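You operate a simulated robot arm through the tools that you are given. There is no shell and no other tool.

You run a simulated robot arm. Do the job below in one go: nothing can be reset, and whatever is moved stays where it is left.

JOB
Dye the beaker of red water with one 10 ml dose, then rock it till even.
Fine: park the nozzle arm; speed 2; stop the mixer, the beaker stays on the plate. Set down upright: what you pick out. Where these are worked on the way, their far stop is far enough and under half their travel is too little: nozzle arm.

It is judged by the outcome, as a careful person would: the job done as asked, and still so three seconds after it is handed in. It fails if anything else is knocked over, pushed out of place, dropped, spilled or broken.

ROBOT AND FRAMES
A 6-joint arm with a two-finger parallel gripper, fixed in place. Base frame: the origin is at the foot of the arm, x ahead of it, y to its left, z up; the work surface is at about z = 0. Readings come in mm, rad, newtons and seconds.
With the tool pointing down near the work surface it reaches from about 240 to 580 mm from the base axis. Its first joint turns from -2.897 to 2.897 rad. Payload 1.5 kg.
The tool frame sits at the grasp point between the pads (the TCP): z along the fingers, y along the line on which they close. The tips reach 30 mm beyond it. Largest opening 80 mm; finger width 17, thickness 12; the body of the gripper, 40 by 82 mm, starts 80 mm behind the TCP.
Orientation is that of the tool frame in the base frame, as a unit quaternion [x, y, z, w]. With the fingers straight down and closing along the base's y, the tool's x points along the base's -x, its y along +y and its z along -z.

CONTROLS
- The arm moves only by the tool play_rows. Its argument "commands" is a list of rows, each a list of 7 numbers: the shift along the tool's x, y, z in mm, then the turn, a rotation vector about the tool's x, y, z in rad, then the gripper command, from -1 (shut) to 1 (fully open), values between in proportion. In form: [[dx, dy, dz, rx, ry, rz, hand], ...]. A call has 1 to 20 rows; each row shifts and turns the commanded pose from where the row before left it, along the tool's axes as they then stand. A row lasts 0.2 s, in which the tool goes at most 50 mm and 0.15 rad; a call with a longer step from one row to the next is refused whole, and so is a gripper value outside its range. A pose out of reach is approached as far as the arm can. The call stops where the force on the tool passes 40 N (or 10 N more than at its start, if that is more) or the arm is blocked; 0.2 s more then pass. The fingers move at their own pace (about 72 mm/s each) and stop on an object; they squeeze with about 34 N. The grip force told is the motor's: it shows also when the fingers shut on nothing. Time passes only in rows, and 0.2 s behind the last, so rows that do not move let the fingers close. It gives the time, the measured TCP pose, the force on the tool (base axes), the opening and the grip force at its end, in the units of the frame above (readings bear some noise), with the torque about the TCP (base axes, N m) and any sound that the robot's microphone picked up.
- Cameras (640 x 400 px; columns grow to the right, rows downward): "scene" is fixed at [398.7, 649.9, 622.6]; the picture's right is [-1.00, 0.02, 0.00], its down [0.01, 0.65, -0.76] and it looks along [-0.01, -0.76, -0.65] (base axes); focal length 237 px, centre (320, 200). "wrist" rides on the gripper at [72, -7, -122] in the tool frame; the picture's right is [0.09, 1.00, 0.00], its down [-0.84, 0.08, -0.54] and it looks along [-0.54, 0.05, 0.84] (tool axes); focal length 238 px, centre (320, 200). There is no depth. A picture from a camera that has moved, and an enlarged one, comes with that camera's place and axes in the base frame and with its lens.
- snapshot(camera): a new picture of that camera. It takes no simulated time.
- close_up(camera, box): a new picture of the part [left, top, right, bottom] of that camera's present view, enlarged. It takes no simulated time.
- hand_in(): hands the job in; it is judged then, once.

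Places have to be worked out from the pictures, the camera data and where the tool is seen. Open the gripper and draw the arm clear of the work before you hand the job in, unless the task says otherwise.

The tools are called after "Request:" by a JSON object that holds its "api" and its "payload". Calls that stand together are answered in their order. play_rows: Moves the arm, as the interface text tells. Its arguments: {"type":"object","properties":{"commands":{"type":"array","items":{"type":"array","items":{"type":"number"}}}},"required":["commands"]} The other tools are called the same way: snapshot (camera) takes a picture; close_up (camera, box) takes an enlarged picture of a part of a camera's view; hand_in () hands the job in.

At the start:

```text
time_s: 0.0
eef_pos: [289.8, 11.5, 422.3]
ee_rot: [0.0, 1.0, -0.001, 0.001]
force: [-0.1, 0.2, -0.3]
wrist_torque: [0.0, -0.01, 0.0]
gripper_width: 80.0
grasp_force: 0.1
```

scene: 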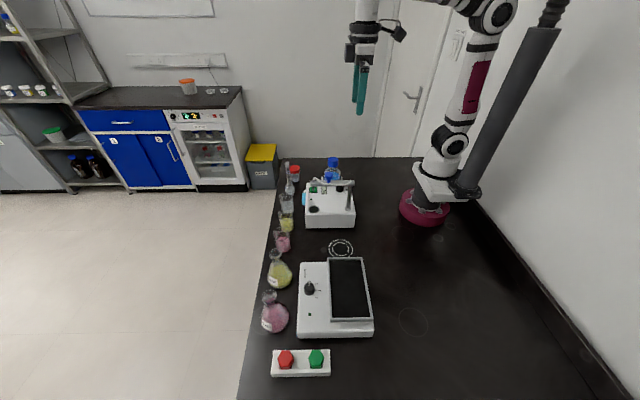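
wrist: 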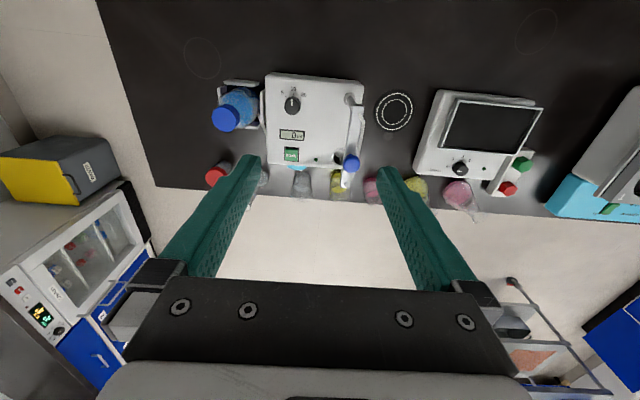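

The scene shows a dispenser with a nozzle arm, a rocking plate with knob, a red/green button box and a row of vessels. I'll look closer before moving.

Request:
{"api": "close_up", "payload": {"camera": "scene", "box": [250, 150, 390, 240]}}

Request:
{"api": "close_up", "payload": {"camera": "scene", "box": [240, 220, 400, 320]}}

Request:
{"api": "close_up", "payload": {"camera": "scene", "box": [240, 300, 400, 400]}}

Request:
{"api": "close_up", "payload": {"camera": "wrist", "box": [190, 50, 390, 220]}}

Request:
{"api": "close_up", "payload": {"camera": "wrist", "box": [360, 70, 560, 220]}}

```text
4.44 times, centred on (320, 195) of scene
camera zoom: at [398.7, 649.9, 622.6], right [-1.0, 0.02, 0.0], down [0.01, 0.65, -0.76], along [-0.01, -0.76, -0.65], focal length 1053 px, centre (320, 222)
```

zoom: 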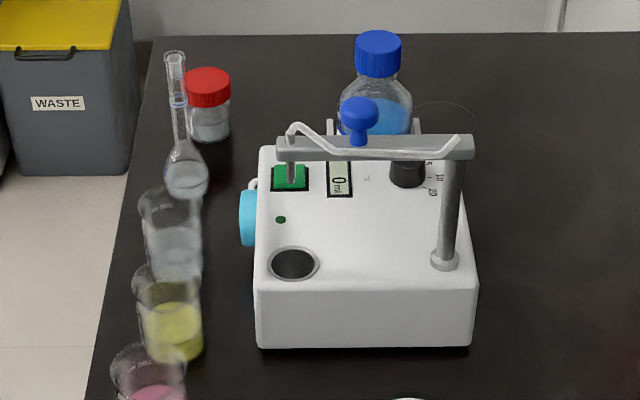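

```text
4.00 times, centred on (320, 270) of scene
camera zoom: at [398.7, 649.9, 622.6], right [-1.0, 0.02, 0.0], down [0.01, 0.65, -0.76], along [-0.01, -0.76, -0.65], focal length 948 px, centre (320, -80)
```

zoom: 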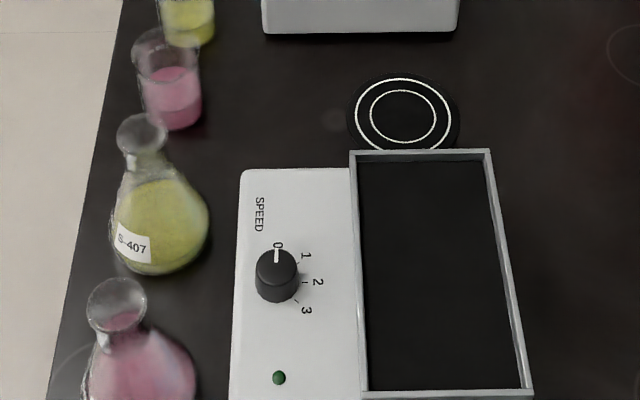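

```text
4.00 times, centred on (320, 350) of scene
camera zoom: at [398.7, 649.9, 622.6], right [-1.0, 0.02, 0.0], down [0.01, 0.65, -0.76], along [-0.01, -0.76, -0.65], focal length 948 px, centre (320, -400)
```

zoom: 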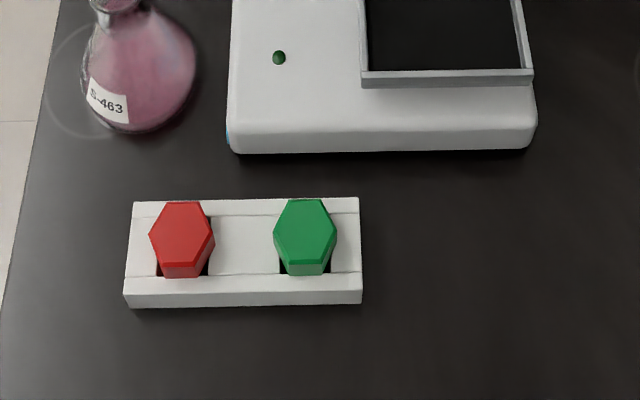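

```text
2.35 times, centred on (290, 135) of wrist
camera zoom: at [217.1, 3.7, 544.0], right [-0.09, 1.0, 0.0], down [0.84, 0.08, 0.54], along [0.54, 0.05, -0.84], focal length 561 px, centre (391, 353)
```

zoom: 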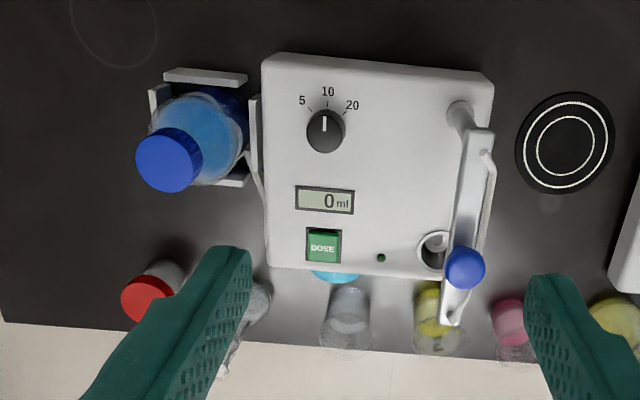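

```text
2.67 times, centred on (460, 145) of wrist
camera zoom: at [217.1, 3.7, 544.0], right [-0.09, 1.0, 0.0], down [0.84, 0.08, 0.54], along [0.54, 0.05, -0.84], focal length 636 px, centre (-53, 347)
```

zoom: 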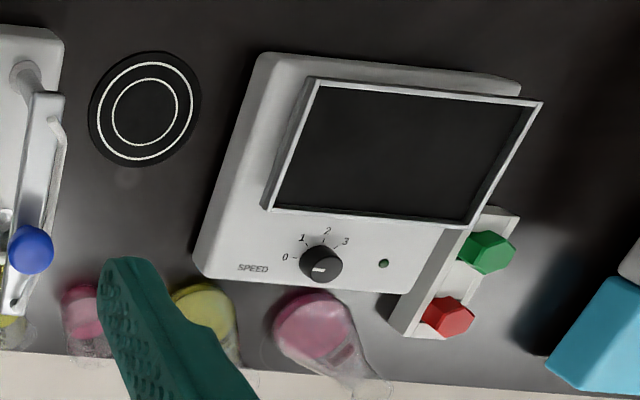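

The dial on the dispenser already stands at 10, the nozzle arm is parked over its drain hole, and the ring pad is near (323, 172). I'll move the hand over the ring pad for a closer wrist view.

Request:
{"api": "play_rows", "payload": {"commands": [[-10, 40, 0, 0, 0, 0, 1], [-10, 40, 10, 0, 0, 0, 1], [-10, 40, 10, 0, 0, 0, 1], [0, 40, 0, 0, 0, 0, 1], [0, 0, 0, 0, 0, 0, 1], [0, 0, 0, 0, 0, 0, 1]]}}

Request:
{"api": "snapshot", "payload": {"camera": "wrist"}}

Request:
{"api": "snapshot", "payload": {"camera": "scene"}}

```text
time_s: 1.4
eef_pos: [321.1, 171.7, 402.6]
ee_rot: [0.001, 1.0, -0.001, 0.001]
force: [-0.1, 0.0, 0.4]
wrist_torque: [-0.01, -0.02, 0.03]
gripper_width: 80.2
grasp_force: 0.2
```

```text
taken
camera wrist: at [247.8, 164.2, 524.5], right [-0.09, 1.0, 0.0], down [0.84, 0.08, 0.54], along [0.54, 0.05, -0.84], focal length 238 px, centre (320, 200)
```

wrist: 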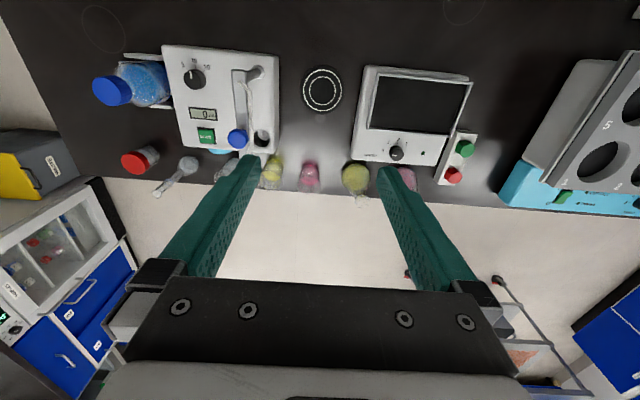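

```text
taken
```

scene: 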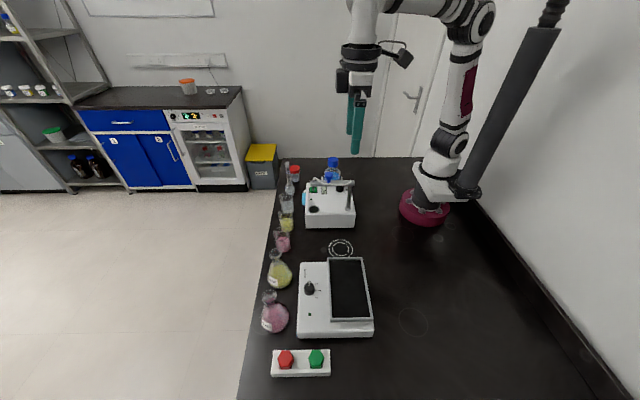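

The ring pad triangulates to about (319, 174). I'll take close-ups from here of the dispenser, the beakers and the rocker.

Request:
{"api": "close_up", "payload": {"camera": "wrist", "box": [150, 40, 290, 190]}}

Request:
{"api": "close_up", "payload": {"camera": "wrist", "box": [240, 60, 380, 200]}}

Request:
{"api": "close_up", "payload": {"camera": "wrist", "box": [340, 50, 500, 200]}}

```text
2.67 times, centred on (220, 115) of wrist
camera zoom: at [247.8, 164.2, 524.5], right [-0.09, 1.0, 0.0], down [0.84, 0.08, 0.54], along [0.54, 0.05, -0.84], focal length 636 px, centre (587, 427)
```

zoom: 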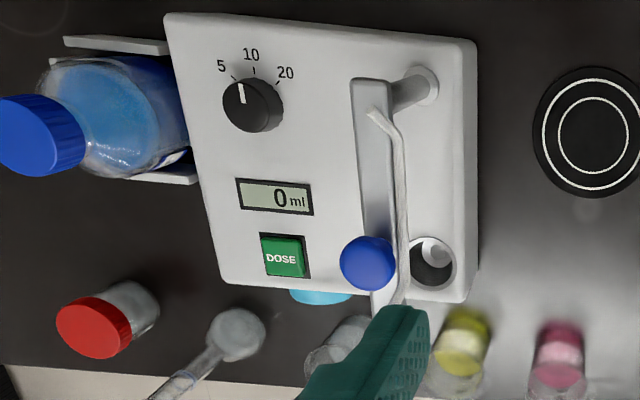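

```text
2.86 times, centred on (310, 130) of wrist
camera zoom: at [247.8, 164.2, 524.5], right [-0.09, 1.0, 0.0], down [0.84, 0.08, 0.54], along [0.54, 0.05, -0.84], focal length 681 px, centre (349, 400)
```

zoom: 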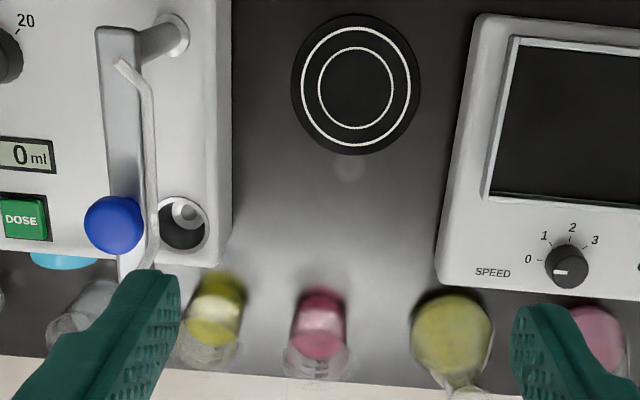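

```text
2.67 times, centred on (420, 125) of wrist
camera zoom: at [247.8, 164.2, 524.5], right [-0.09, 1.0, 0.0], down [0.84, 0.08, 0.54], along [0.54, 0.05, -0.84], focal length 636 px, centre (53, 400)
```

zoom: 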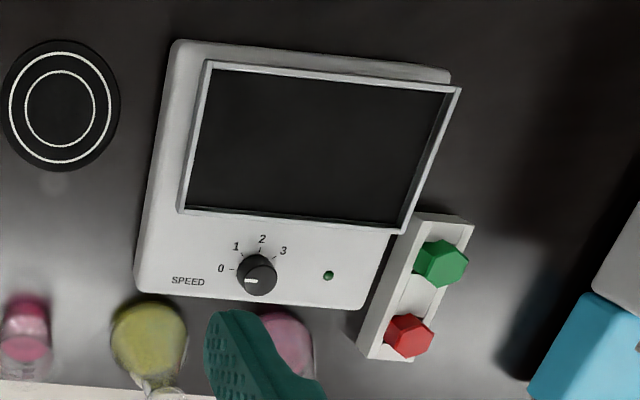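

I need to check the dose dial's pointer precisely, so I'll zoom in on it.

Request:
{"api": "close_up", "payload": {"camera": "wrist", "box": [175, 50, 225, 85]}}

Request:
{"api": "close_up", "payload": {"camera": "scene", "box": [300, 170, 360, 215]}}

Request:
{"api": "close_up", "payload": {"camera": "wrist", "box": [380, 120, 440, 165]}}

```text
11.43 times, centred on (200, 68) of wrist
camera zoom: at [247.8, 164.2, 524.5], right [-0.09, 1.0, 0.0], down [0.84, 0.08, 0.54], along [0.54, 0.05, -0.84], focal length 2724 px, centre (1691, 1714)
```

zoom: 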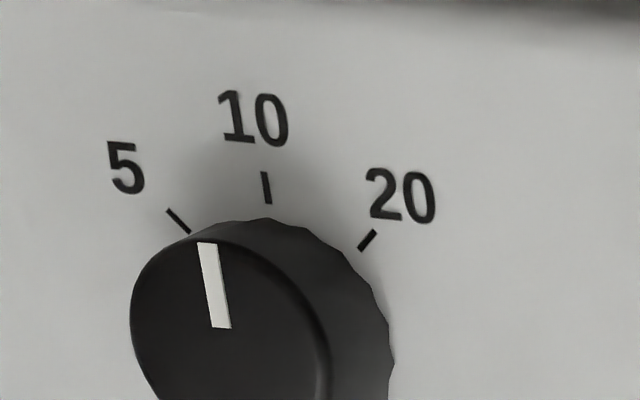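

```text
8.89 times, centred on (330, 192) of scene
camera zoom: at [398.7, 649.9, 622.6], right [-1.0, 0.02, 0.0], down [0.01, 0.65, -0.76], along [-0.01, -0.76, -0.65], focal length 2107 px, centre (231, 267)
```

zoom: 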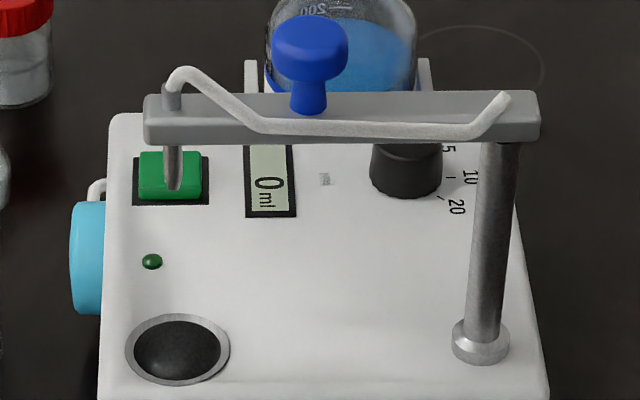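

```text
8.89 times, centred on (410, 142) of wrist
camera zoom: at [247.8, 164.2, 524.5], right [-0.09, 1.0, 0.0], down [0.84, 0.08, 0.54], along [0.54, 0.05, -0.84], focal length 2119 px, centre (-480, 711)
```

zoom: 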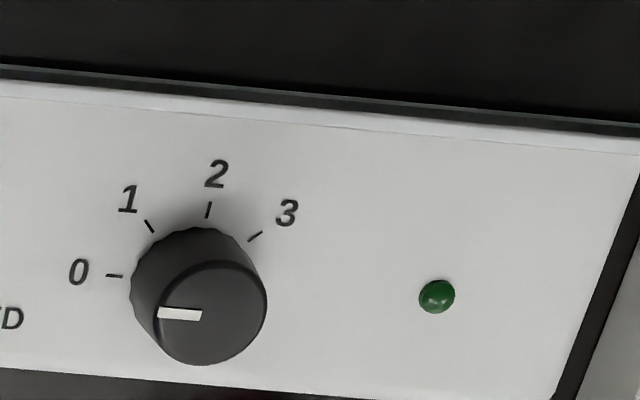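

The dose dial's mark is parallel to the 10 tick, so it is already set right, and the speed dial is at 0. The pink beaker is near (506, 175), so I'll go above it and look down before grasping.

Request:
{"api": "play_rows", "payload": {"commands": [[-30, 0, 24, 0, 0, 0, 1], [-30, 0, 24, 0, 0, 0, 1], [-30, 0, 24, 0, 0, 0, 1], [-30, 0, 24, 0, 0, 0, 1], [-30, 0, 24, 0, 0, 0, 1], [-29, 0, 23, 0, 0, 0, 1], [0, 0, 0, 0, 0, 0, 1], [0, 0, 0, 0, 0, 0, 1]]}}

Request:
{"api": "snapshot", "payload": {"camera": "wrist"}}

Request:
{"api": "close_up", "payload": {"camera": "wrist", "box": [220, 40, 420, 180]}}

Request:
{"api": "close_up", "payload": {"camera": "scene", "box": [240, 170, 400, 270]}}

```text
time_s: 3.2
eef_pos: [497.1, 173.1, 259.1]
ee_rot: [0.001, 1.0, -0.001, 0.0]
force: [-1.4, -0.1, -0.6]
wrist_torque: [-0.03, -0.02, -0.02]
gripper_width: 80.0
grasp_force: 0.1
```

```text
taken
camera wrist: at [423.5, 165.6, 381.7], right [-0.09, 1.0, 0.0], down [0.84, 0.08, 0.54], along [0.54, 0.05, -0.84], focal length 238 px, centre (320, 200)
```

wrist: 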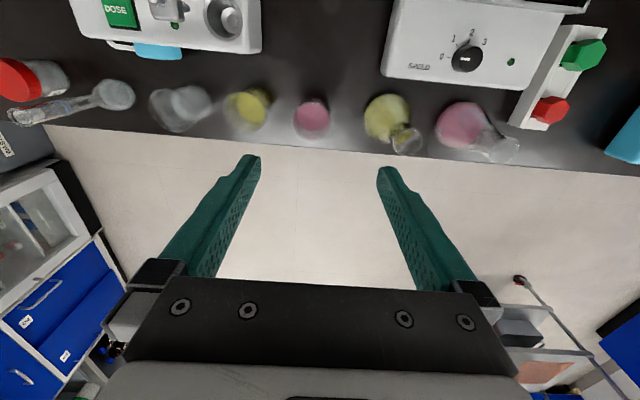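

```text
2.86 times, centred on (320, 110) of wrist
camera zoom: at [423.5, 165.6, 381.7], right [-0.09, 1.0, 0.0], down [0.84, 0.08, 0.54], along [0.54, 0.05, -0.84], focal length 681 px, centre (320, 457)
```

zoom: 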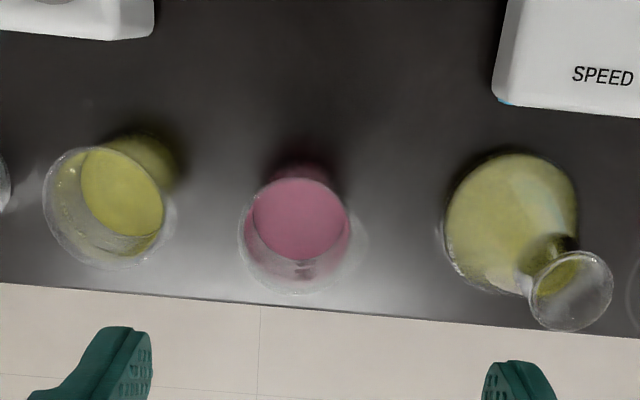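

```text
4.00 times, centred on (320, 220) of scene
camera zoom: at [398.7, 649.9, 622.6], right [-1.0, 0.02, 0.0], down [0.01, 0.65, -0.76], along [-0.01, -0.76, -0.65], focal length 948 px, centre (320, 120)
```

zoom: 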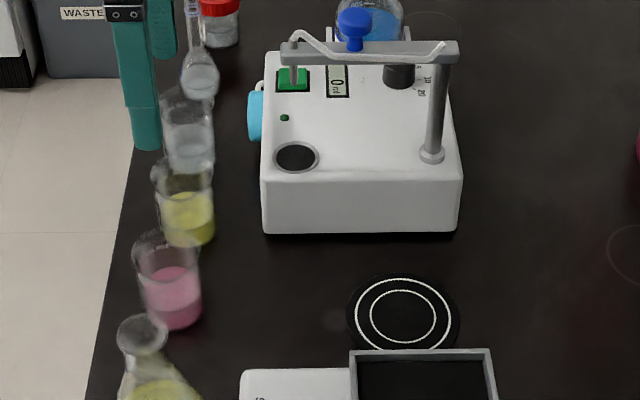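

The pink beaker's centre works out at about (505, 163.5), about 50 mm across and 80 mm tall. The yellow beaker is close on the -y side, so I'll narrow the opening to about 64 mm, align, descend partway and check.

Request:
{"api": "play_rows", "payload": {"commands": [[-8, -9.5, 0, 0, 0, 0, 0.6], [0, 0, 35, 0, 0, 0, 0.6], [0, 0, 35, 0, 0, 0, 0.6], [0, 0, 35, 0, 0, 0, 0.6], [0, 0, 0, 0, 0, 0, 0.6], [0, 0, 0, 0, 0, 0, 0.6]]}}

Request:
{"api": "snapshot", "payload": {"camera": "wrist"}}

Request:
{"api": "close_up", "payload": {"camera": "scene", "box": [240, 170, 360, 260]}}

```text
time_s: 4.6
eef_pos: [509.8, 161.9, 155.5]
ee_rot: [0.001, 1.0, 0.0, 0.001]
force: [0.4, -1.3, 0.2]
wrist_torque: [-0.01, 0.02, 0.0]
gripper_width: 64.2
grasp_force: 0.0
```

```text
taken
camera wrist: at [435.8, 154.4, 276.3], right [-0.09, 1.0, 0.0], down [0.84, 0.08, 0.54], along [0.54, 0.05, -0.84], focal length 238 px, centre (320, 200)
```

wrist: 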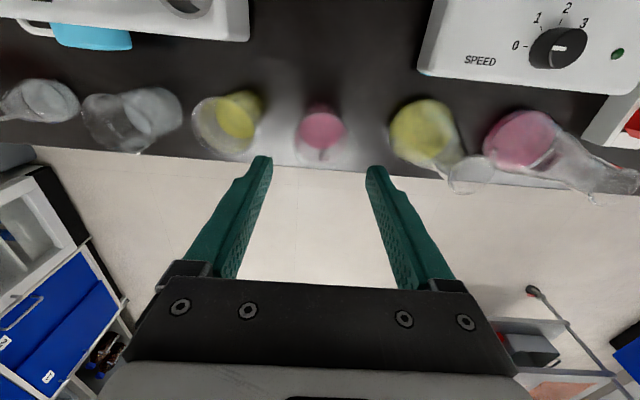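

```text
4.44 times, centred on (300, 215) of scene
camera zoom: at [398.7, 649.9, 622.6], right [-1.0, 0.02, 0.0], down [0.01, 0.65, -0.76], along [-0.01, -0.76, -0.65], focal length 1053 px, centre (409, 133)
```

zoom: 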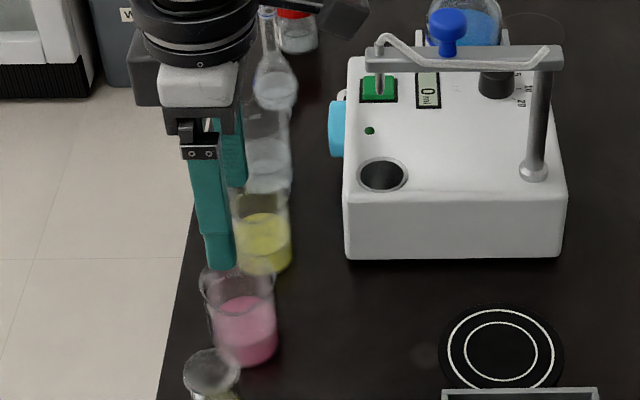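

The readings jitter a few mm, so I'll zoom in to check the alignment over the beaker.

Request:
{"api": "close_up", "payload": {"camera": "wrist", "box": [240, 70, 400, 180]}}

Request:
{"api": "play_rows", "payload": {"commands": [[0, 0, 0, 0, 0, 0, 0.6]]}}

```text
3.64 times, centred on (320, 125) of wrist
camera zoom: at [435.8, 154.4, 276.3], right [-0.09, 1.0, 0.0], down [0.84, 0.08, 0.54], along [0.54, 0.05, -0.84], focal length 867 px, centre (320, 473)
```

zoom: 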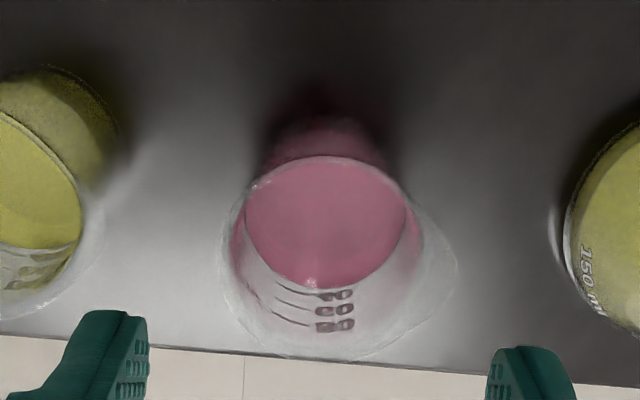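

```text
time_s: 5.0
eef_pos: [508.2, 161.5, 155.8]
ee_rot: [0.001, 1.0, -0.001, 0.001]
force: [0.2, 0.4, 0.3]
wrist_torque: [0.0, 0.05, -0.01]
gripper_width: 64.1
grasp_force: 0.0
```

The beaker's centre is at (505, 162) and the hand is at (508, 161.5). I'll shift 3 mm back and descend to z≈48, then close.

Request:
{"api": "play_rows", "payload": {"commands": [[3, 0, 20, 0, 0, 0, 0.6], [0, 0, 25, 0, 0, 0, 0.6], [0, 0, 25, 0, 0, 0, 0.6], [0, 0, 20, 0, 0, 0, 0.6], [0, 0, 16, 0, 0, 0, 0.6], [0, 0, 0, 0, 0, 0, 0.6]]}}

Request:
{"api": "snapshot", "payload": {"camera": "wrist"}}

Request:
{"api": "close_up", "payload": {"camera": "scene", "box": [240, 190, 360, 280]}}

```text
time_s: 6.4
eef_pos: [504.9, 160.8, 48.2]
ee_rot: [0.001, 1.0, -0.001, 0.001]
force: [-0.2, 0.4, -0.6]
wrist_torque: [-0.01, -0.01, -0.02]
gripper_width: 64.3
grasp_force: 0.1
```

```text
taken
camera wrist: at [432.1, 153.4, 169.3], right [-0.09, 1.0, 0.0], down [0.84, 0.08, 0.54], along [0.54, 0.05, -0.84], focal length 238 px, centre (320, 200)
```

wrist: 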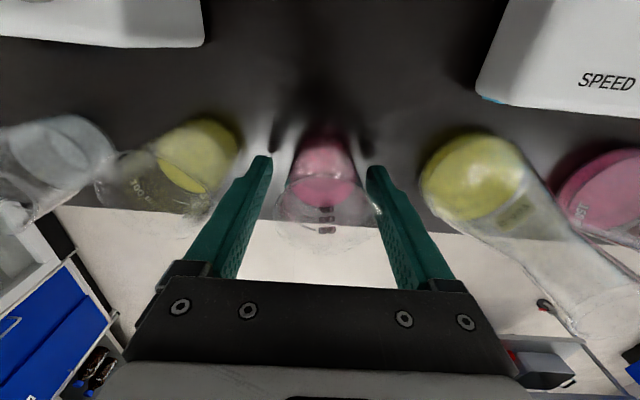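

```text
4.44 times, centred on (300, 235) of scene
camera zoom: at [398.7, 649.9, 622.6], right [-1.0, 0.02, 0.0], down [0.01, 0.65, -0.76], along [-0.01, -0.76, -0.65], focal length 1053 px, centre (409, 44)
```

zoom: 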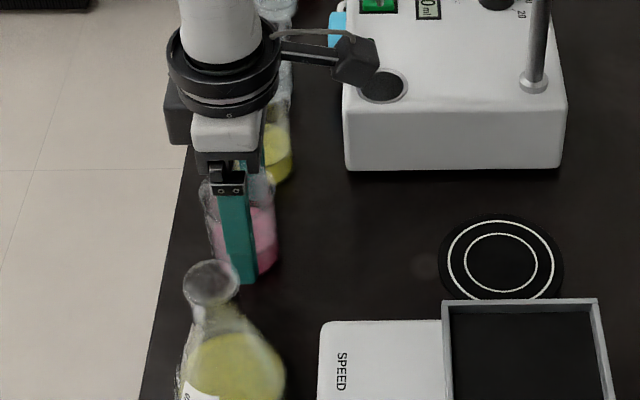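

The beaker sits between the fingers. I'll close on it and let the fingers settle.

Request:
{"api": "play_rows", "payload": {"commands": [[0, 0, 0, 0, 0, 0, -1], [0, 0, 0, 0, 0, 0, -1], [0, 0, 0, 0, 0, 0, -1]]}}

```text
time_s: 7.2
eef_pos: [504.4, 160.4, 48.8]
ee_rot: [0.001, 1.0, -0.001, 0.0]
force: [1.1, -0.2, -0.6]
wrist_torque: [0.03, -0.02, 0.0]
gripper_width: 48.6
grasp_force: 34.3
```

The beaker is held (48.6 mm wide, 34 N). I'll lift it gently, then carry it slowly towards the ring pad at about (321, 175).

Request:
{"api": "play_rows", "payload": {"commands": [[0, 0, -4, 0, 0, 0, -1], [0, 0, -8, 0, 0, 0, -1], [0, 0, -10, 0, 0, 0, -1], [0, 0, -10, 0, 0, 0, -1], [0, 0, -8, 0, 0, 0, -1], [2, 0, -4, 0, 0, 0, -1], [5, 0, 0, 0, 0, 0, -1], [8, 0, 0, 0, 0, 0, -1], [12, 1, 0, 0, 0, 0, -1], [15, 1, 0, 0, 0, 0, -1], [18, 2, 0, 0, 0, 0, -1], [18, 2, 0, 0, 0, 0, -1], [18, 2, 0, 0, 0, 0, -1], [18, 2, 0, 0, 0, 0, -1], [15, 1, 0, 0, 0, 0, -1], [12, 1, 0, 0, 0, 0, -1], [8, 1, 0, 0, 0, 0, -1], [5, 0, 0, 0, 0, 0, -1], [2, 0, 0, 0, 0, 0, -1], [0, 0, 0, 0, 0, 0, -1]]}}

Request:
{"api": "snapshot", "payload": {"camera": "wrist"}}

Request:
{"api": "snapshot", "payload": {"camera": "scene"}}

```text
time_s: 11.4
eef_pos: [349.4, 175.1, 92.6]
ee_rot: [0.0, 1.0, 0.0, 0.001]
force: [-0.2, -0.6, -0.9]
wrist_torque: [-0.01, -0.03, 0.01]
gripper_width: 48.7
grasp_force: 34.3
```

```text
taken
camera wrist: at [276.1, 167.7, 214.6], right [-0.09, 1.0, 0.0], down [0.84, 0.08, 0.54], along [0.54, 0.05, -0.84], focal length 238 px, centre (320, 200)
```

wrist: 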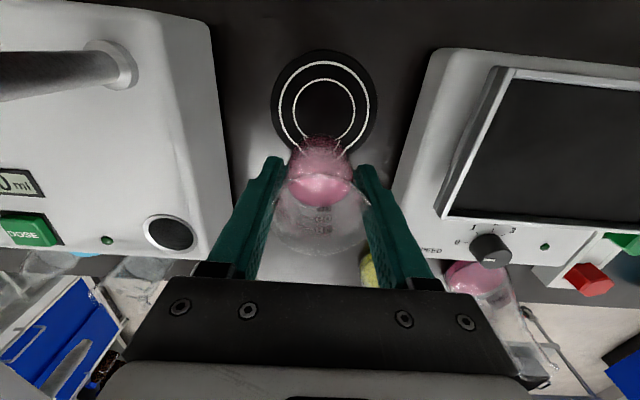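

```text
taken
```

scene: 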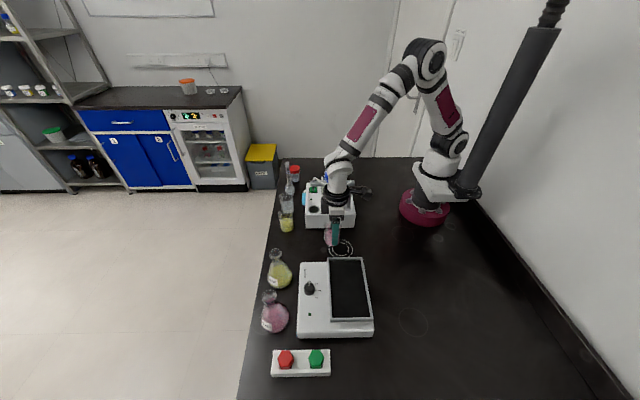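

The view puts the pad's centre at about (323.5, 175), so I'll go 25 mm further back, then lower most of the way.

Request:
{"api": "play_rows", "payload": {"commands": [[3, 0, 0, 0, 0, 0, -1], [6, 0, 0, 0, 0, 0, -1], [7, 0, 0, 0, 0, 0, -1], [6, 0, 0, 0, 0, 0, -1], [3, 0, 0, 0, 0, 0, -1], [0, 0, 3, 0, 0, 0, -1], [0, 0, 7, 0, 0, 0, -1], [0, 0, 8, 0, 0, 0, -1], [0, 0, 8, 0, 0, 0, -1], [0, 0, 6, 0, 0, 0, -1], [0, 0, 4, 0, 0, 0, -1], [0, 0, 2, 0, 0, 0, -1], [0, 0, 0, 0, 0, 0, -1]]}}

Request:
{"api": "close_up", "payload": {"camera": "wrist", "box": [240, 40, 400, 240]}}

Request:
{"api": "close_up", "payload": {"camera": "scene", "box": [290, 200, 390, 270]}}

```text
time_s: 14.2
eef_pos: [321.5, 174.7, 53.8]
ee_rot: [0.001, 1.0, 0.0, 0.0]
force: [-0.3, -1.0, -0.8]
wrist_torque: [0.01, -0.01, -0.03]
gripper_width: 48.6
grasp_force: 33.6
```

```text
2.00 times, centred on (320, 140) of wrist
camera zoom: at [250.4, 166.4, 175.7], right [-0.09, 1.0, 0.0], down [0.84, 0.08, 0.54], along [0.54, 0.05, -0.84], focal length 477 px, centre (320, 320)
```

zoom: 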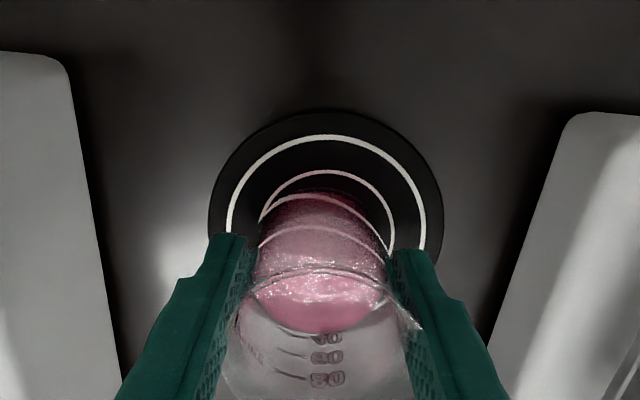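

```text
5.71 times, centred on (340, 235) of scene
camera zoom: at [398.7, 649.9, 622.6], right [-1.0, 0.02, 0.0], down [0.01, 0.65, -0.76], along [-0.01, -0.76, -0.65], focal length 1354 px, centre (206, 0)
```

zoom: 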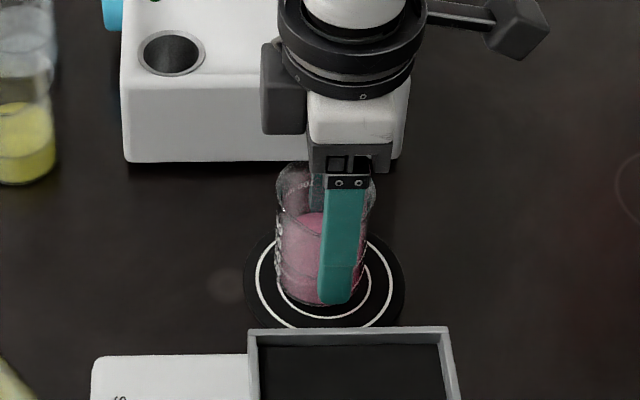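

The beaker is about 6 mm above the pad and a couple of mm off centre (+x, -y). I'll correct that and lower a few mm, watching the force.

Request:
{"api": "play_rows", "payload": {"commands": [[1.5, 1, 0, 0, 0, 0, -1], [1.5, 0, 0, 0, 0, 0, -1], [0, 0, 1, 0, 0, 0, -1], [0, 0, 1, 0, 0, 0, -1], [0, 0, 1, 0, 0, 0, -1], [0, 0, 0, 0, 0, 0, -1]]}}

```text
time_s: 15.6
eef_pos: [320.1, 173.9, 50.3]
ee_rot: [0.001, 1.0, -0.001, 0.001]
force: [0.0, -2.0, 4.2]
wrist_torque: [0.0, -0.03, -0.05]
gripper_width: 48.8
grasp_force: 34.1
```

Force has risen to about 4 N, so the base seems to touch the pad. I'll go a half mm more to confirm, then open.

Request:
{"api": "play_rows", "payload": {"commands": [[0, 0, 0.5, 0, 0, 0, -1], [0, 0, 0, 0, 0, 0, -1]]}}

```text
time_s: 16.2
eef_pos: [320.4, 174.9, 51.0]
ee_rot: [0.001, 1.0, -0.001, 0.001]
force: [-0.6, 0.4, -0.2]
wrist_torque: [0.01, 0.01, -0.01]
gripper_width: 48.5
grasp_force: 34.0
```

The force is back to zero, so that may have been noise. I'll continue down in half-mm steps.

Request:
{"api": "play_rows", "payload": {"commands": [[0, 0, 0.5, 0, 0, 0, -1], [0, 0, 0, 0, 0, 0, -1]]}}

Request:
{"api": "close_up", "payload": {"camera": "scene", "box": [310, 225, 370, 265]}}

```text
time_s: 16.8
eef_pos: [320.9, 175.2, 50.4]
ee_rot: [0.001, 1.0, -0.002, 0.001]
force: [-7.8, 9.4, 14.3]
wrist_torque: [0.49, 0.34, 0.05]
gripper_width: 48.8
grasp_force: 34.1
```

```text
10.00 times, centred on (340, 245) of scene
camera zoom: at [398.7, 649.9, 622.6], right [-1.0, 0.02, 0.0], down [0.01, 0.65, -0.76], along [-0.01, -0.76, -0.65], focal length 2370 px, centre (120, -250)
```

zoom: 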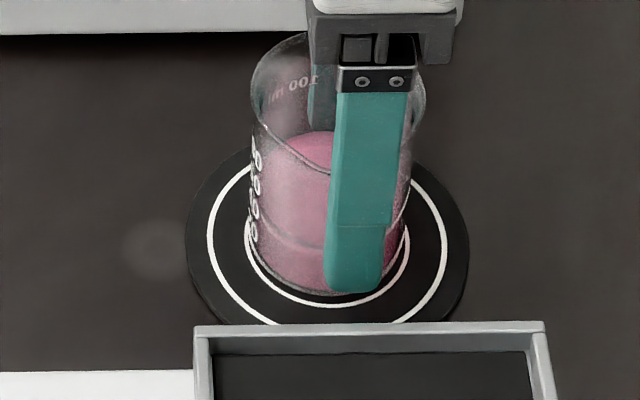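

Now it's firmly seated, within the inner ring. I'll open the fingers and rise straight up.

Request:
{"api": "play_rows", "payload": {"commands": [[0, 0, -0.5, 0, 0, 0, -1], [0, 0, 0, 0, 0, 0, 0.6], [0, 0, 0, 0, 0, 0, 0.6], [0, 0, -10, 0, 0, 0, 0.6], [0, 0, -20, 0, 0, 0, 0.6], [0, 0, -35, 0, 0, 0, 0.6], [0, 0, -40, 0, 0, 0, 0.6], [0, 0, -40, 0, 0, 0, 0.6], [0, 0, -40, 0, 0, 0, 0.6], [0, 0, -40, 0, 0, 0, 0.6], [0, 0, -40, 0, 0, 0, 0.6], [0, 0, 0, 0, 0, 0, 0.6], [0, 0, 0, 0, 0, 0, 0.6]]}}

Request:
{"api": "snapshot", "payload": {"camera": "wrist"}}

Request:
{"api": "close_up", "payload": {"camera": "wrist", "box": [130, 20, 370, 170]}}

Request:
{"api": "close_up", "payload": {"camera": "scene", "box": [290, 170, 390, 270]}}

```text
time_s: 19.6
eef_pos: [319.5, 177.0, 313.5]
ee_rot: [0.001, 1.0, -0.001, 0.001]
force: [-0.5, 0.0, 0.7]
wrist_torque: [0.02, -0.01, -0.01]
gripper_width: 63.7
grasp_force: 0.0
```

```text
taken
camera wrist: at [246.0, 168.9, 435.1], right [-0.09, 1.0, 0.0], down [0.84, 0.08, 0.54], along [0.54, 0.05, -0.84], focal length 238 px, centre (320, 200)
```

wrist: 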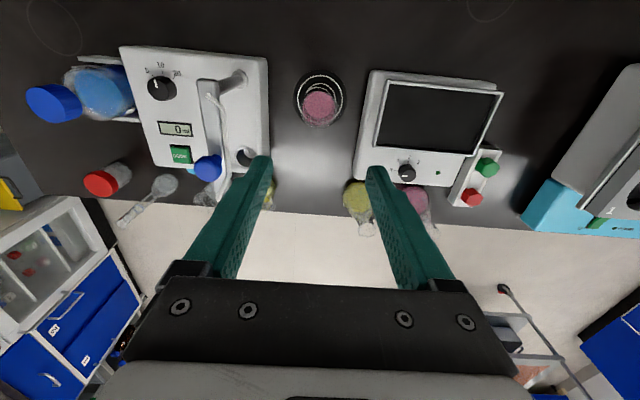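

```text
2.67 times, centred on (250, 95) of wrist
camera zoom: at [246.0, 168.9, 435.1], right [-0.09, 1.0, 0.0], down [0.84, 0.08, 0.54], along [0.54, 0.05, -0.84], focal length 636 px, centre (507, 480)
```

zoom: 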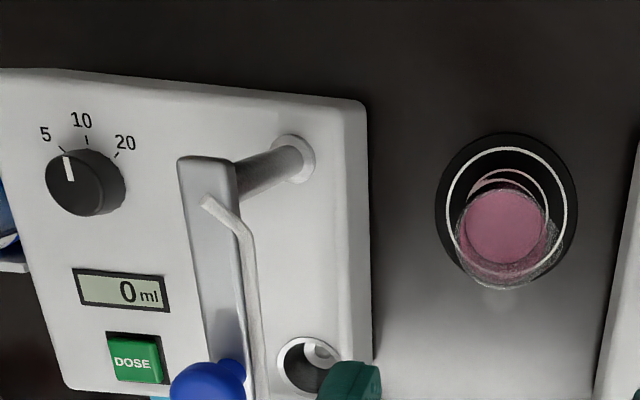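

```text
4.00 times, centred on (340, 220) of scene
camera zoom: at [398.7, 649.9, 622.6], right [-1.0, 0.02, 0.0], down [0.01, 0.65, -0.76], along [-0.01, -0.76, -0.65], focal length 948 px, centre (240, 120)
```

zoom: 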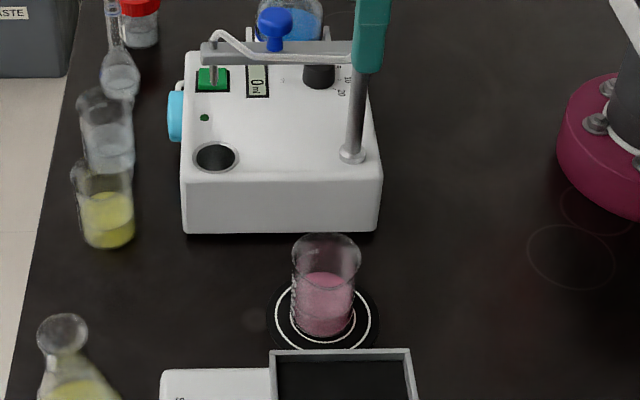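

The beaker stands upright on the pad. Next is the nozzle arm: its blue handle triangulates to about (365, 62, 203), so I'll move above it for a closer look.

Request:
{"api": "play_rows", "payload": {"commands": [[0, -40, 0, 0, 0, 0, 0], [-10, -40, 0, 0, 0, 0, 0], [-10, -35, 0, 0, 0, 0, 0], [0, 0, 0, 0, 0, 0, 0], [0, 0, 0, 0, 0, 0, 0]]}}

Request:
{"api": "snapshot", "payload": {"camera": "wrist"}}

Request:
{"api": "close_up", "payload": {"camera": "wrist", "box": [240, 60, 400, 180]}}

Request:
{"api": "close_up", "payload": {"camera": "scene", "box": [290, 140, 390, 220]}}

```text
time_s: 20.8
eef_pos: [339.8, 61.2, 312.7]
ee_rot: [0.001, 1.0, -0.001, 0.001]
force: [-0.3, 0.7, 0.3]
wrist_torque: [-0.01, -0.02, -0.04]
gripper_width: 40.0
grasp_force: 0.0
```

```text
taken
camera wrist: at [266.7, 54.9, 433.6], right [-0.09, 1.0, 0.0], down [0.84, 0.08, 0.54], along [0.54, 0.05, -0.84], focal length 238 px, centre (320, 200)
```

wrist: 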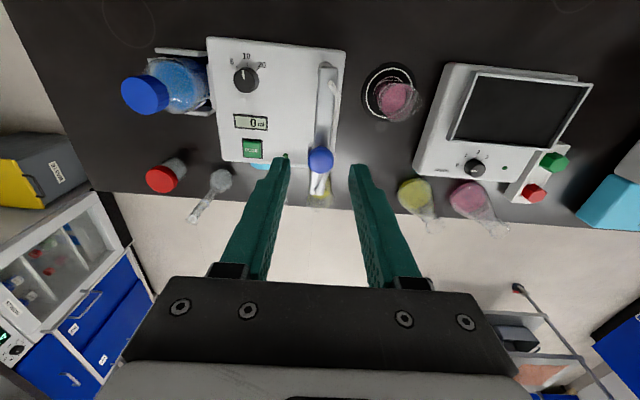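

```text
3.33 times, centred on (320, 120) of wrist
camera zoom: at [266.7, 54.9, 433.6], right [-0.09, 1.0, 0.0], down [0.84, 0.08, 0.54], along [0.54, 0.05, -0.84], focal length 794 px, centre (320, 467)
```

zoom: 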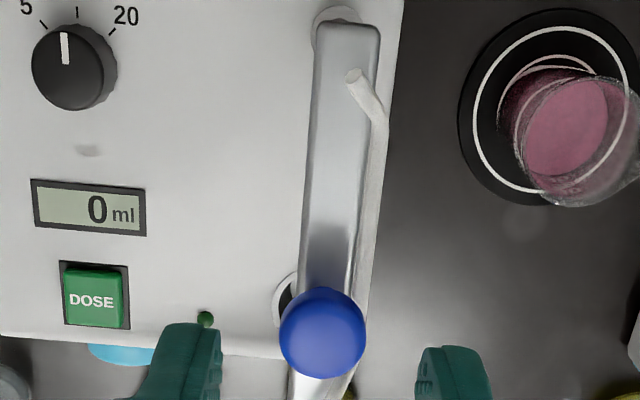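

```text
5.00 times, centred on (340, 180) of scene
camera zoom: at [398.7, 649.9, 622.6], right [-1.0, 0.02, 0.0], down [0.01, 0.65, -0.76], along [-0.01, -0.76, -0.65], focal length 1185 px, centre (220, 300)
```

zoom: 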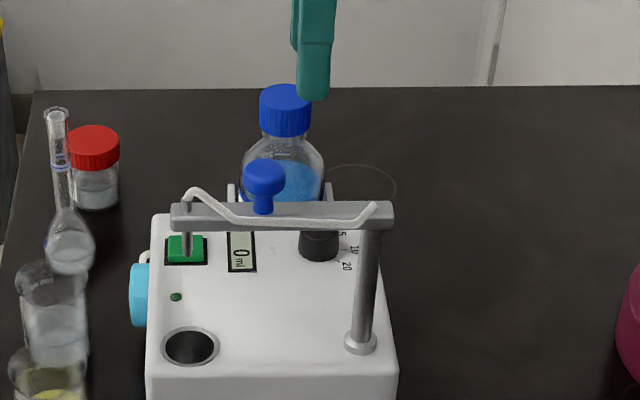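

Triangulating over four views: handle knob about (359, 64, 216) and 26 mm across, bar top at z≈180, pivot about (292, 64). I'll lower the open fingers around the knob, with the tips about 15 mm above the bar.

Request:
{"api": "play_rows", "payload": {"commands": [[-19, 3, 0, 0, 0, 0, 0], [0, 0, 20, 0, 0, 0, 0], [0, 0, 20, 0, 0, 0, 0], [0, 0, 0, 0, 0, 0, 0], [0, 0, 0, 0, 0, 0, 0]]}}

Request:
{"api": "close_up", "payload": {"camera": "wrist", "box": [220, 60, 420, 210]}}

Request:
{"api": "close_up", "payload": {"camera": "scene", "box": [290, 140, 390, 220]}}

```text
time_s: 22.0
eef_pos: [356.9, 63.2, 276.1]
ee_rot: [0.002, 1.0, -0.001, 0.001]
force: [0.8, 0.1, -0.4]
wrist_torque: [-0.01, -0.02, 0.02]
gripper_width: 40.0
grasp_force: 0.1
```

```text
2.67 times, centred on (320, 135) of wrist
camera zoom: at [284.5, 56.3, 397.0], right [-0.09, 1.0, 0.0], down [0.84, 0.08, 0.54], along [0.54, 0.05, -0.84], focal length 636 px, centre (320, 373)
```

zoom: 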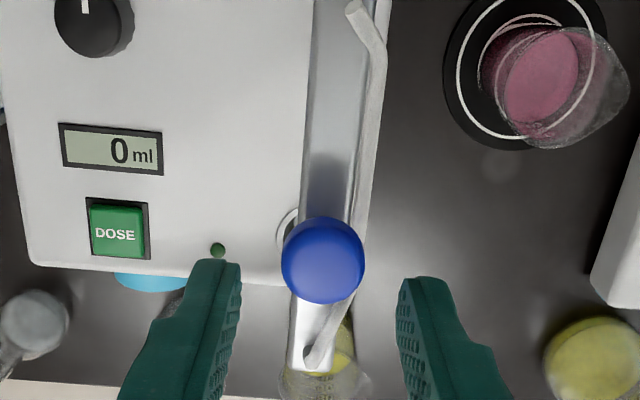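

```text
5.00 times, centred on (340, 180) of scene
camera zoom: at [398.7, 649.9, 622.6], right [-1.0, 0.02, 0.0], down [0.01, 0.65, -0.76], along [-0.01, -0.76, -0.65], focal length 1185 px, centre (220, 300)
```

zoom: 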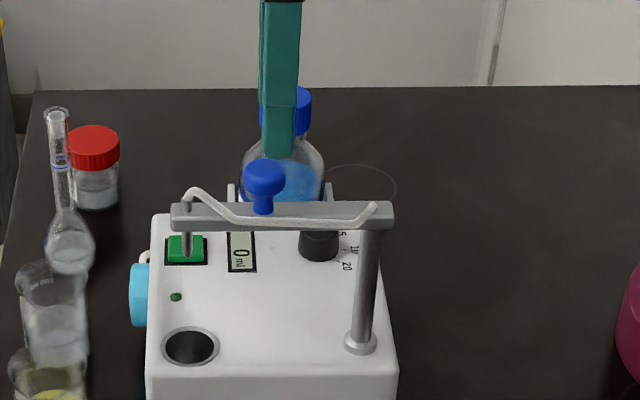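

Seen from the scene camera the knob is about 5 mm further out than the fingers. I'll shift by 4 mm, descend around the knob and narrow the fingers to about 31 mm.

Request:
{"api": "play_rows", "payload": {"commands": [[-4, 1, 15, 0, 0, 0, 0], [0, 0, 18, 0, 0, 0, 0], [0, 0, 14, 0, 0, 0, 0], [0, 0, 0, 0, 0, 0, -0.2], [0, 0, 0, 0, 0, 0, -0.2], [0, 0, 0, 0, 0, 0, -0.2]]}}

Request:
{"api": "close_up", "payload": {"camera": "wrist", "box": [220, 60, 420, 210]}}

Request:
{"api": "close_up", "payload": {"camera": "scene", "box": [290, 140, 390, 220]}}

```text
time_s: 23.4
eef_pos: [362.5, 63.7, 228.0]
ee_rot: [0.001, 1.0, -0.001, 0.0]
force: [0.2, 0.2, 0.6]
wrist_torque: [0.01, -0.01, -0.03]
gripper_width: 31.7
grasp_force: 0.1
```

```text
2.67 times, centred on (320, 135) of wrist
camera zoom: at [289.8, 55.9, 349.8], right [-0.09, 1.0, 0.0], down [0.84, 0.08, 0.54], along [0.54, 0.05, -0.84], focal length 636 px, centre (320, 373)
```

zoom: 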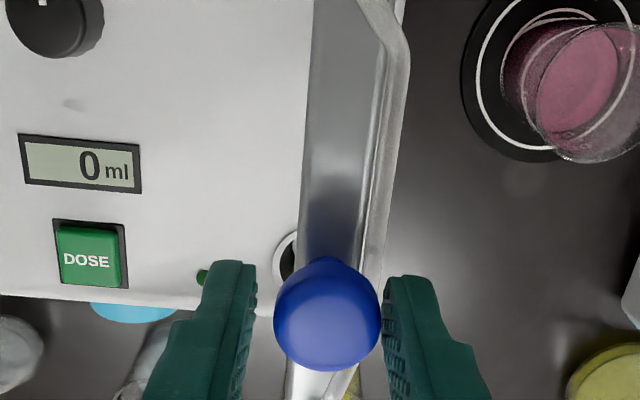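

```text
5.00 times, centred on (340, 180) of scene
camera zoom: at [398.7, 649.9, 622.6], right [-1.0, 0.02, 0.0], down [0.01, 0.65, -0.76], along [-0.01, -0.76, -0.65], focal length 1185 px, centre (220, 300)
```

zoom: 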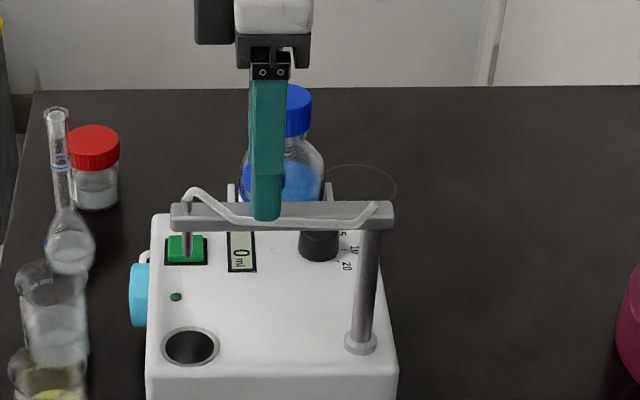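

The fingers straddle the knob cleanly. I'll swing the nozzle arm counter-clockwise along its arc (radius about 70), turning the tool with it, half of the way first.

Request:
{"api": "play_rows", "payload": {"commands": [[0.22, 5.6, 0, 0, 0, -0.08, -0.2], [0.22, 5.6, 0, 0, 0, -0.08, -0.2], [0.22, 5.6, 0, 0, 0, -0.08, -0.2], [0.22, 5.6, 0, 0, 0, -0.08, -0.2], [0.22, 5.6, 0, 0, 0, -0.08, -0.2], [0.22, 5.6, 0, 0, 0, -0.08, -0.2], [0.22, 5.6, 0, 0, 0, -0.08, -0.2], [0, 0, 0, 0, 0, 0, -0.2]]}}

Request:
{"api": "close_up", "payload": {"camera": "scene", "box": [280, 150, 400, 270]}}

Request:
{"api": "close_up", "payload": {"camera": "wrist", "box": [220, 60, 420, 210]}}

```text
time_s: 25.2
eef_pos: [354.2, 101.4, 229.2]
ee_rot: [-0.277, 0.961, -0.002, 0.002]
force: [0.7, -0.2, 0.7]
wrist_torque: [0.03, 0.0, -0.02]
gripper_width: 32.3
grasp_force: 0.1
```

```text
3.33 times, centred on (340, 210) of scene
camera zoom: at [398.7, 649.9, 622.6], right [-1.0, 0.02, 0.0], down [0.01, 0.65, -0.76], along [-0.01, -0.76, -0.65], focal length 790 px, centre (253, 167)
```

zoom: 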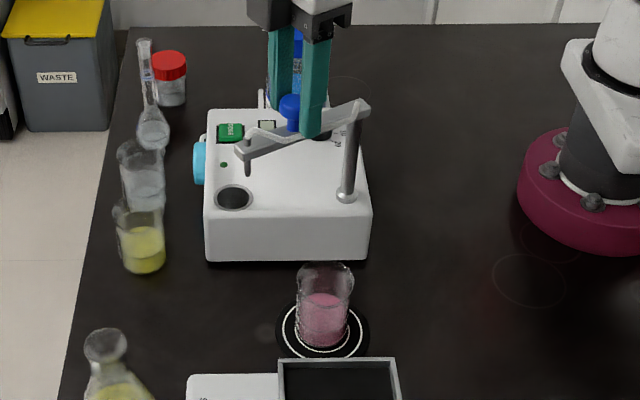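

```text
2.67 times, centred on (320, 135) of wrist
camera zoom: at [295.3, 56.6, 350.4], right [-0.61, 0.8, 0.0], down [0.67, 0.51, 0.54], along [0.43, 0.33, -0.84], focal length 636 px, centre (320, 373)
```

zoom: 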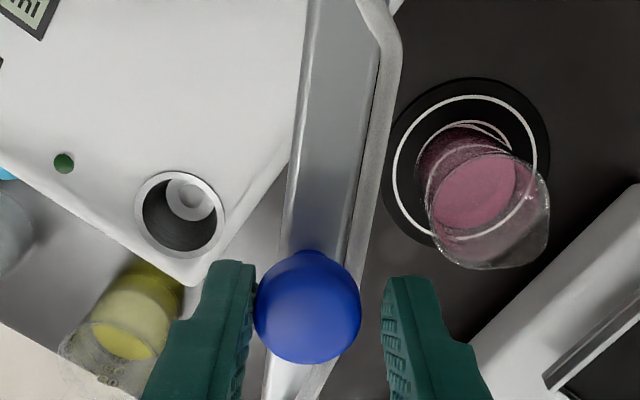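

The arm follows smoothly with no resisting force. I'll continue along the arc.

Request:
{"api": "play_rows", "payload": {"commands": [[0.22, 5.6, 0, 0, 0, -0.08, -0.2], [0.22, 5.6, 0, 0, 0, -0.08, -0.2], [0.22, 5.6, 0, 0, 0, -0.08, -0.2], [0.22, 5.6, 0, 0, 0, -0.08, -0.2], [0.22, 5.6, 0, 0, 0, -0.08, -0.2], [0.22, 5.6, 0, 0, 0, -0.08, -0.2], [0, 0, 0, 0, 0, 0, -0.2]]}}

Request:
{"api": "close_up", "payload": {"camera": "scene", "box": [280, 150, 400, 270]}}

Request:
{"api": "close_up", "payload": {"camera": "wrist", "box": [220, 60, 420, 210]}}

```text
time_s: 26.8
eef_pos: [329.4, 126.0, 228.8]
ee_rot: [-0.496, 0.869, -0.001, 0.0]
force: [0.1, -0.6, -0.3]
wrist_torque: [-0.03, 0.01, -0.01]
gripper_width: 32.3
grasp_force: 0.4
```

```text
3.33 times, centred on (340, 210) of scene
camera zoom: at [398.7, 649.9, 622.6], right [-1.0, 0.02, 0.0], down [0.01, 0.65, -0.76], along [-0.01, -0.76, -0.65], focal length 790 px, centre (253, 167)
```

zoom: 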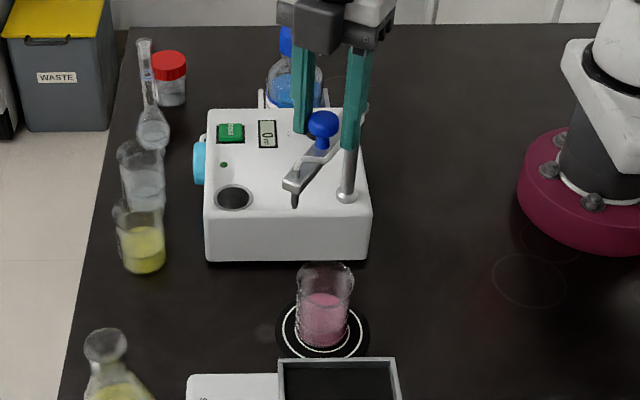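

```text
2.67 times, centred on (320, 135) of wrist
camera zoom: at [297.4, 59.4, 350.4], right [-0.9, 0.43, 0.0], down [0.36, 0.76, 0.54], along [0.23, 0.49, -0.84], focal length 636 px, centre (320, 373)
```

zoom: 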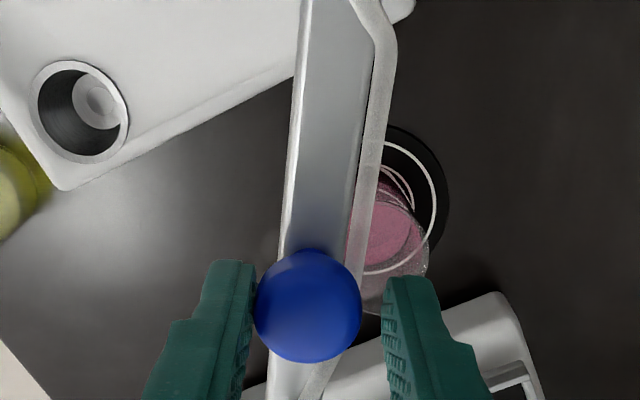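

The arm is at about 60° and still free. I'll continue to the far stop in smaller steps, watching the force.

Request:
{"api": "play_rows", "payload": {"commands": [[0.14, 4.2, 0, 0, 0, -0.06, -0.2], [0.14, 4.2, 0, 0, 0, -0.06, -0.2], [0.14, 4.2, 0, 0, 0, -0.06, -0.2], [0.14, 4.2, 0, 0, 0, -0.06, -0.2], [0.06, 2.8, 0, 0, 0, -0.04, -0.2], [0, 0, 0, 0, 0, 0, -0.2]]}}

Request:
{"api": "close_up", "payload": {"camera": "scene", "box": [280, 150, 400, 270]}}

Request:
{"api": "close_up", "payload": {"camera": "wrist", "box": [220, 60, 420, 210]}}

```text
time_s: 28.2
eef_pos: [310.8, 133.4, 228.5]
ee_rot: [-0.613, 0.79, -0.001, -0.001]
force: [0.2, 0.7, -0.6]
wrist_torque: [0.02, 0.0, -0.01]
gripper_width: 32.2
grasp_force: 0.0
```

```text
3.33 times, centred on (340, 210) of scene
camera zoom: at [398.7, 649.9, 622.6], right [-1.0, 0.02, 0.0], down [0.01, 0.65, -0.76], along [-0.01, -0.76, -0.65], focal length 790 px, centre (253, 167)
```

zoom: 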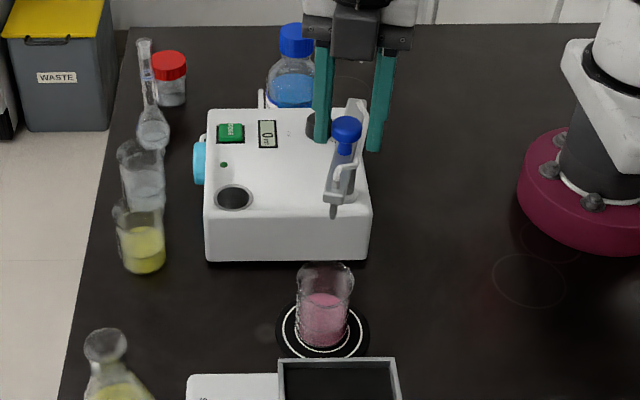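

```text
2.67 times, centred on (320, 135) of wrist
camera zoom: at [298.8, 60.9, 350.2], right [-0.99, 0.16, 0.0], down [0.13, 0.83, 0.54], along [0.09, 0.53, -0.84], focal length 636 px, centre (320, 373)
```

zoom: 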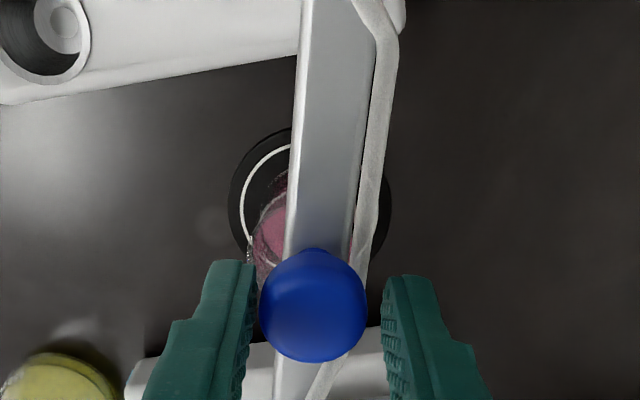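

The arm now points over the pad, at about 76°. I'll nudge a little further to feel the far stop.

Request:
{"api": "play_rows", "payload": {"commands": [[0.03, 2.1, 0, 0, 0, -0.03, -0.2], [0.03, 2.1, 0, 0, 0, -0.03, -0.2], [0.0, 0, 0, 0, 0, 0, -0.2]]}}

Request:
{"api": "close_up", "payload": {"camera": "wrist", "box": [220, 60, 420, 210]}}

```text
time_s: 29.0
eef_pos: [306.5, 133.4, 230.0]
ee_rot: [-0.636, 0.772, -0.003, 0.001]
force: [5.2, -3.7, 0.3]
wrist_torque: [-0.05, -0.05, -0.03]
gripper_width: 37.0
grasp_force: 3.3
```

```text
2.67 times, centred on (320, 135) of wrist
camera zoom: at [299.0, 61.4, 350.9], right [-0.99, 0.1, 0.0], down [0.08, 0.84, 0.54], along [0.06, 0.54, -0.84], focal length 636 px, centre (320, 373)
```

zoom: 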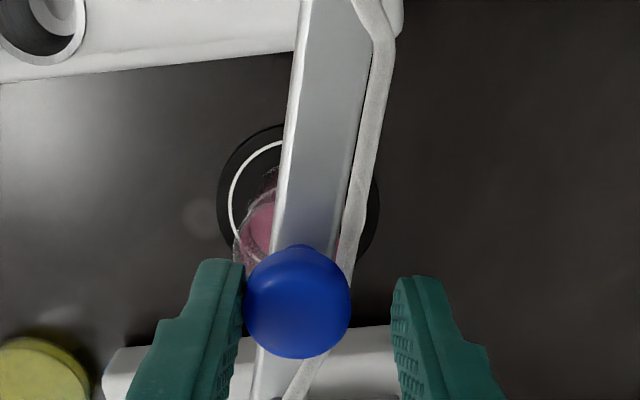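

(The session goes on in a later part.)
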